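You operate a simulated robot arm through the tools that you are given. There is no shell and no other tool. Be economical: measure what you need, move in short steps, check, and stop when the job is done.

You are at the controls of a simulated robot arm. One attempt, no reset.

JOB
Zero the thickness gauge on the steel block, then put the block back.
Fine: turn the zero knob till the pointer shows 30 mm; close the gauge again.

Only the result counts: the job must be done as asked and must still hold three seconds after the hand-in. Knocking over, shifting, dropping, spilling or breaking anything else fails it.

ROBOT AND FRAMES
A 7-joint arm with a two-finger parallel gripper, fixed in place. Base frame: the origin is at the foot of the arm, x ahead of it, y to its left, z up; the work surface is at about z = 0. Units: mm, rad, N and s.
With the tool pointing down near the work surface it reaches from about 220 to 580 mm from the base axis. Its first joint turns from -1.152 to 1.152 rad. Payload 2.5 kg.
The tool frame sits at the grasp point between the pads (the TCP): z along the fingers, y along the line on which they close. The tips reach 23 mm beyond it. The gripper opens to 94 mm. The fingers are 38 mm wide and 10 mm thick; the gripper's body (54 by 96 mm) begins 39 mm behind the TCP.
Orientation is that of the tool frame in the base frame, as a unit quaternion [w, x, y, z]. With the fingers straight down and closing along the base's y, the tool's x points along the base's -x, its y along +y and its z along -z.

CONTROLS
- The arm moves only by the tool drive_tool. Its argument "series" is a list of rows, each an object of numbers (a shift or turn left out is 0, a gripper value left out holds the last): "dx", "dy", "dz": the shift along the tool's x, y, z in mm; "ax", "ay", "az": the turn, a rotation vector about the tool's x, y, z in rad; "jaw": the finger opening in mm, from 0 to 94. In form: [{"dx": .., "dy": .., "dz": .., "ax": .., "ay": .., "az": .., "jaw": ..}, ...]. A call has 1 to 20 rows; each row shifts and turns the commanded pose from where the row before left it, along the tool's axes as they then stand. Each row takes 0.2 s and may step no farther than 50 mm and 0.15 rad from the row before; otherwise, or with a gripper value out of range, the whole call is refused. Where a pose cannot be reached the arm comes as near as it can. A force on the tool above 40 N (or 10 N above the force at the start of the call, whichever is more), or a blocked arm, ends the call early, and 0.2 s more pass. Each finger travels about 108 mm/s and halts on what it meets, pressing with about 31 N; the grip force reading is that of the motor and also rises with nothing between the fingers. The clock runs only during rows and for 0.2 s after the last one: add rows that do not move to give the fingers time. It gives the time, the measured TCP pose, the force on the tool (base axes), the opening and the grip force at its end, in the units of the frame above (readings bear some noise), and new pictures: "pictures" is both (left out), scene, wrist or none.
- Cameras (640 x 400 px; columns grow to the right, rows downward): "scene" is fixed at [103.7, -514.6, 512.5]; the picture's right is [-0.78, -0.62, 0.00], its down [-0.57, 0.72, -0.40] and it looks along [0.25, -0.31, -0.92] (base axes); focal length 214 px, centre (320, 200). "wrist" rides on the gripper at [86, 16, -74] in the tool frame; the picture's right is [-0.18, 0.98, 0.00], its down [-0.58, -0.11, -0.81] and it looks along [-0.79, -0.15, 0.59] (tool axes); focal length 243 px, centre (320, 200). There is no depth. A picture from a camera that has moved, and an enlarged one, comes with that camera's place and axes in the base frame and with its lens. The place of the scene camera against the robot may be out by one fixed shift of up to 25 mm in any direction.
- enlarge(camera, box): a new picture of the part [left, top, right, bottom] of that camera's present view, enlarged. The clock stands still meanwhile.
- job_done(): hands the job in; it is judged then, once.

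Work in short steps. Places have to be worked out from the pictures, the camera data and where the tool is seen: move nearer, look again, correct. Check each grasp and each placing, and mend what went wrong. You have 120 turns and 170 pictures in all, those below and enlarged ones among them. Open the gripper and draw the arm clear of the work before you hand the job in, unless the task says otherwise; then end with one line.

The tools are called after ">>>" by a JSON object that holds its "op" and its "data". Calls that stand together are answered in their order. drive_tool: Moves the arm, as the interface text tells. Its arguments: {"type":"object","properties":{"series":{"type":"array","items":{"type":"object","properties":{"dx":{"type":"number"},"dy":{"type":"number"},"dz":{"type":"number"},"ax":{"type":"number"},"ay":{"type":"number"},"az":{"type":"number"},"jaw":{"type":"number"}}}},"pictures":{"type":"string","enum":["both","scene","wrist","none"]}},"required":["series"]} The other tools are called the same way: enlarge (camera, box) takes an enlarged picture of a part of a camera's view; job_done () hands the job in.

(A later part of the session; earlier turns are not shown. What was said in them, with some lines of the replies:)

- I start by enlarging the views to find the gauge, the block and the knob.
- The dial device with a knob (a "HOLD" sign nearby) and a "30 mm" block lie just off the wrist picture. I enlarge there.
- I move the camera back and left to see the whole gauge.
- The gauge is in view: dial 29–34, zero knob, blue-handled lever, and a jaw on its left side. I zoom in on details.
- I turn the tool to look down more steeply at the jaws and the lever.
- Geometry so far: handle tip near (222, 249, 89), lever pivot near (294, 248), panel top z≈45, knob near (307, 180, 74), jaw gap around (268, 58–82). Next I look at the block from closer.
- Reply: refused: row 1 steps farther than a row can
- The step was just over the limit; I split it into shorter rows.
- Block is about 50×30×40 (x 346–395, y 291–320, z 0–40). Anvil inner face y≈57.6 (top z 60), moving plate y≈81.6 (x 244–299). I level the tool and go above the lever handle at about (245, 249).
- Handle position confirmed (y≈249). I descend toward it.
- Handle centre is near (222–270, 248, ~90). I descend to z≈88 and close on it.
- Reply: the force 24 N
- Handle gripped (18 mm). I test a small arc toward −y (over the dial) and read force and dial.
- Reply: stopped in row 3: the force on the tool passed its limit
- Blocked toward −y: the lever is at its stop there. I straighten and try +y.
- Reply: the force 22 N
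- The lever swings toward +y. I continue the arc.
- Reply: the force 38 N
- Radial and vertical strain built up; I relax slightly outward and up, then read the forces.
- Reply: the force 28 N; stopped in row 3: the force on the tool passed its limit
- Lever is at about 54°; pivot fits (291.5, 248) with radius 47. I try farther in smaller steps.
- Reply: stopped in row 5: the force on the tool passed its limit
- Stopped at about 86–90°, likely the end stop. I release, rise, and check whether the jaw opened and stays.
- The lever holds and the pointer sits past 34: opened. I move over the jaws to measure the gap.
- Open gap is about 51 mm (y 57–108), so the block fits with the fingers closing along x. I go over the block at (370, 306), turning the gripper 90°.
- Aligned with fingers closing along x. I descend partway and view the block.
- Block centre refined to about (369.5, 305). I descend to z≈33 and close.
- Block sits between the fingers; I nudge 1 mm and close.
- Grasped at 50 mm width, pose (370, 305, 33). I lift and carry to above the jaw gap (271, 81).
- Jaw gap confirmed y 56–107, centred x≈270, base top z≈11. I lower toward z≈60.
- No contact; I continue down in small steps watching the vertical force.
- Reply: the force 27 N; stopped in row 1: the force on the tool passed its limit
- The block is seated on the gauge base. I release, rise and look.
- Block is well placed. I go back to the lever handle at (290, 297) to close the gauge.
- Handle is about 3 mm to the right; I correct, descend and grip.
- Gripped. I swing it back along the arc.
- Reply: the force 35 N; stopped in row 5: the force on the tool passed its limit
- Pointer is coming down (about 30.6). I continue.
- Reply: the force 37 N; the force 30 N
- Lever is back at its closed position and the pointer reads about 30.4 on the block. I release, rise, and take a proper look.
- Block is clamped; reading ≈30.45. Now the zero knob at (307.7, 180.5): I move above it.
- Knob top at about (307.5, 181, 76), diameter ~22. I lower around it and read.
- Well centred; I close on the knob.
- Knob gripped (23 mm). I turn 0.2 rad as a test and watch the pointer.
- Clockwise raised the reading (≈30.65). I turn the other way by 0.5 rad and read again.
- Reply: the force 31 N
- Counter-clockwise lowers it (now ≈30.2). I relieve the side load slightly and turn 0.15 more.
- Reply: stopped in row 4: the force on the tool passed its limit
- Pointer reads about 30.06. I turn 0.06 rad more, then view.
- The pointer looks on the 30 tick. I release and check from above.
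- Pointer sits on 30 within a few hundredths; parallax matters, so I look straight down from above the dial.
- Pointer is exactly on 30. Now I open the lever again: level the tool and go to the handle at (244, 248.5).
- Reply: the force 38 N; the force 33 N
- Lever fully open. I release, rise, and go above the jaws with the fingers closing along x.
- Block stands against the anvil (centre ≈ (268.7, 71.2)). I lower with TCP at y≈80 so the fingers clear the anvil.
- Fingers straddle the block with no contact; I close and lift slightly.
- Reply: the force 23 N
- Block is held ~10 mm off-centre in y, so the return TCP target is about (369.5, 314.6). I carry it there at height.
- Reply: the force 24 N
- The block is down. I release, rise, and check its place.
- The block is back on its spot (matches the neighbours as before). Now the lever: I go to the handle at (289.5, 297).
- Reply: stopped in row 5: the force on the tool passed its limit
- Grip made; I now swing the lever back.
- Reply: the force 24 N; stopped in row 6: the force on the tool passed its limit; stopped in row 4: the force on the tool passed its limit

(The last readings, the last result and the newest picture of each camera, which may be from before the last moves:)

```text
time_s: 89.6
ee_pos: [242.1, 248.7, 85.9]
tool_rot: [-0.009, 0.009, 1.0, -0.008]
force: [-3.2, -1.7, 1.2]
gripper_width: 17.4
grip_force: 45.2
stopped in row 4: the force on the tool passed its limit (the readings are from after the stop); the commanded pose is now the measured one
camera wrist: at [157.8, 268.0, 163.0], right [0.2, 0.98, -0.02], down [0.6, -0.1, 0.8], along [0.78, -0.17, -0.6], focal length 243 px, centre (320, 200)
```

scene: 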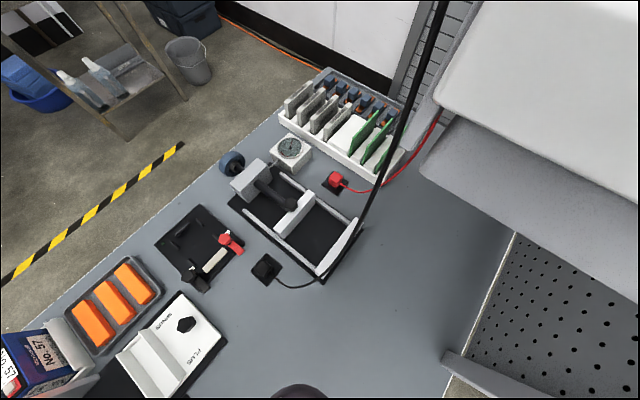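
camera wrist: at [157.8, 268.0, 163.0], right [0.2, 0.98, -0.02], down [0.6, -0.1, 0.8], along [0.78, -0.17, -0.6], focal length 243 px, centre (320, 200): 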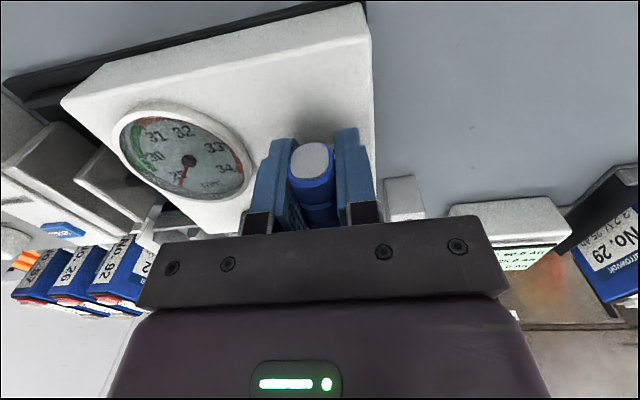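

At the closed stop (0.02 rad left); a small final nudge, then release and rise for a check.

>>> {"op": "drive_tool", "data": {"series": [{"dy": -0.8, "az": -0.018}, {}], "pictures": "none"}}

>>> {"op": "drive_tool", "data": {"series": [{"jaw": 50}, {"jaw": 50}, {"dz": -40}, {"dz": -45}, {"dz": -45}, {"dz": -45}, {"dz": -45, "ax": -0.016, "ay": -0.016}, {}], "pictures": "wrist"}}

>>> {"op": "enlarge", "data": {"camera": "wrist", "box": [160, 0, 480, 10]}}

```text
time_s: 90.2
ee_pos: [242.8, 248.0, 87.1]
tool_rot: [-0.011, 0.0, 1.0, -0.009]
force: [-7.0, -5.2, 3.9]
gripper_width: 17.7
grip_force: 45.0
```

```text
time_s: 92.0
ee_pos: [247.3, 251.9, 305.4]
tool_rot: [-0.002, 0.0, 1.0, 0.0]
force: [-0.3, -0.1, 0.7]
gripper_width: 50.0
grip_force: 0.1
camera wrist: at [159.8, 269.1, 379.1], right [0.18, 0.98, 0.0], down [0.59, -0.11, 0.8], along [0.79, -0.15, -0.59], focal length 243 px, centre (320, 200)
```

wrist: 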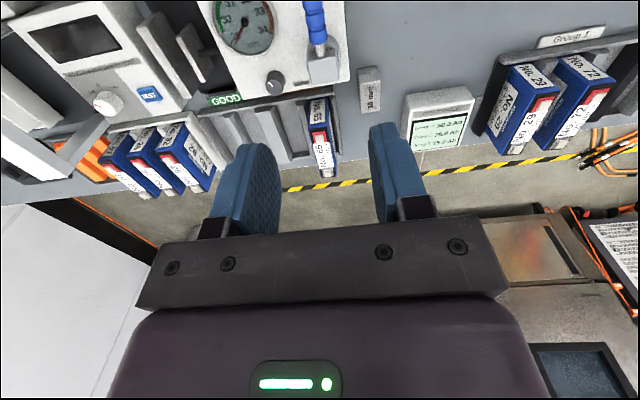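

```text
2.00 times, centred on (320, 5) of wrist
camera zoom: at [159.8, 269.1, 379.1], right [0.18, 0.98, 0.0], down [0.59, -0.11, 0.8], along [0.79, -0.15, -0.59], focal length 485 px, centre (320, 590)
```

zoom: 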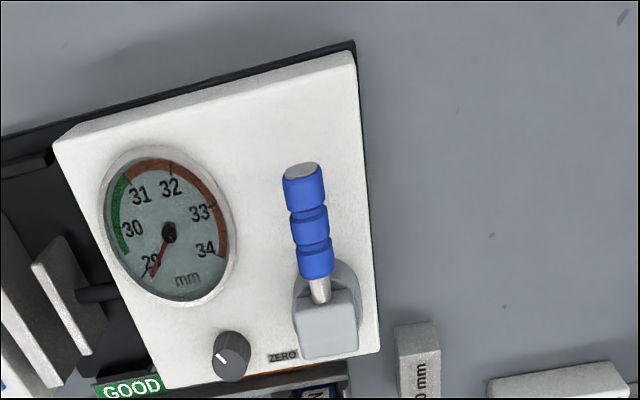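

The gauge is closed, its knob is set at 30, the block is back on its spot, and the arm is clear with the gripper open. I hand the job in.

>>> {"op": "job_done", "data": {}}

```text
The job is handed in.
```

I zeroed the gauge on the steel block, with the pointer on 30 mm when viewed from straight above. The block is back where it stood, the gauge is closed again, and I handed the job in.
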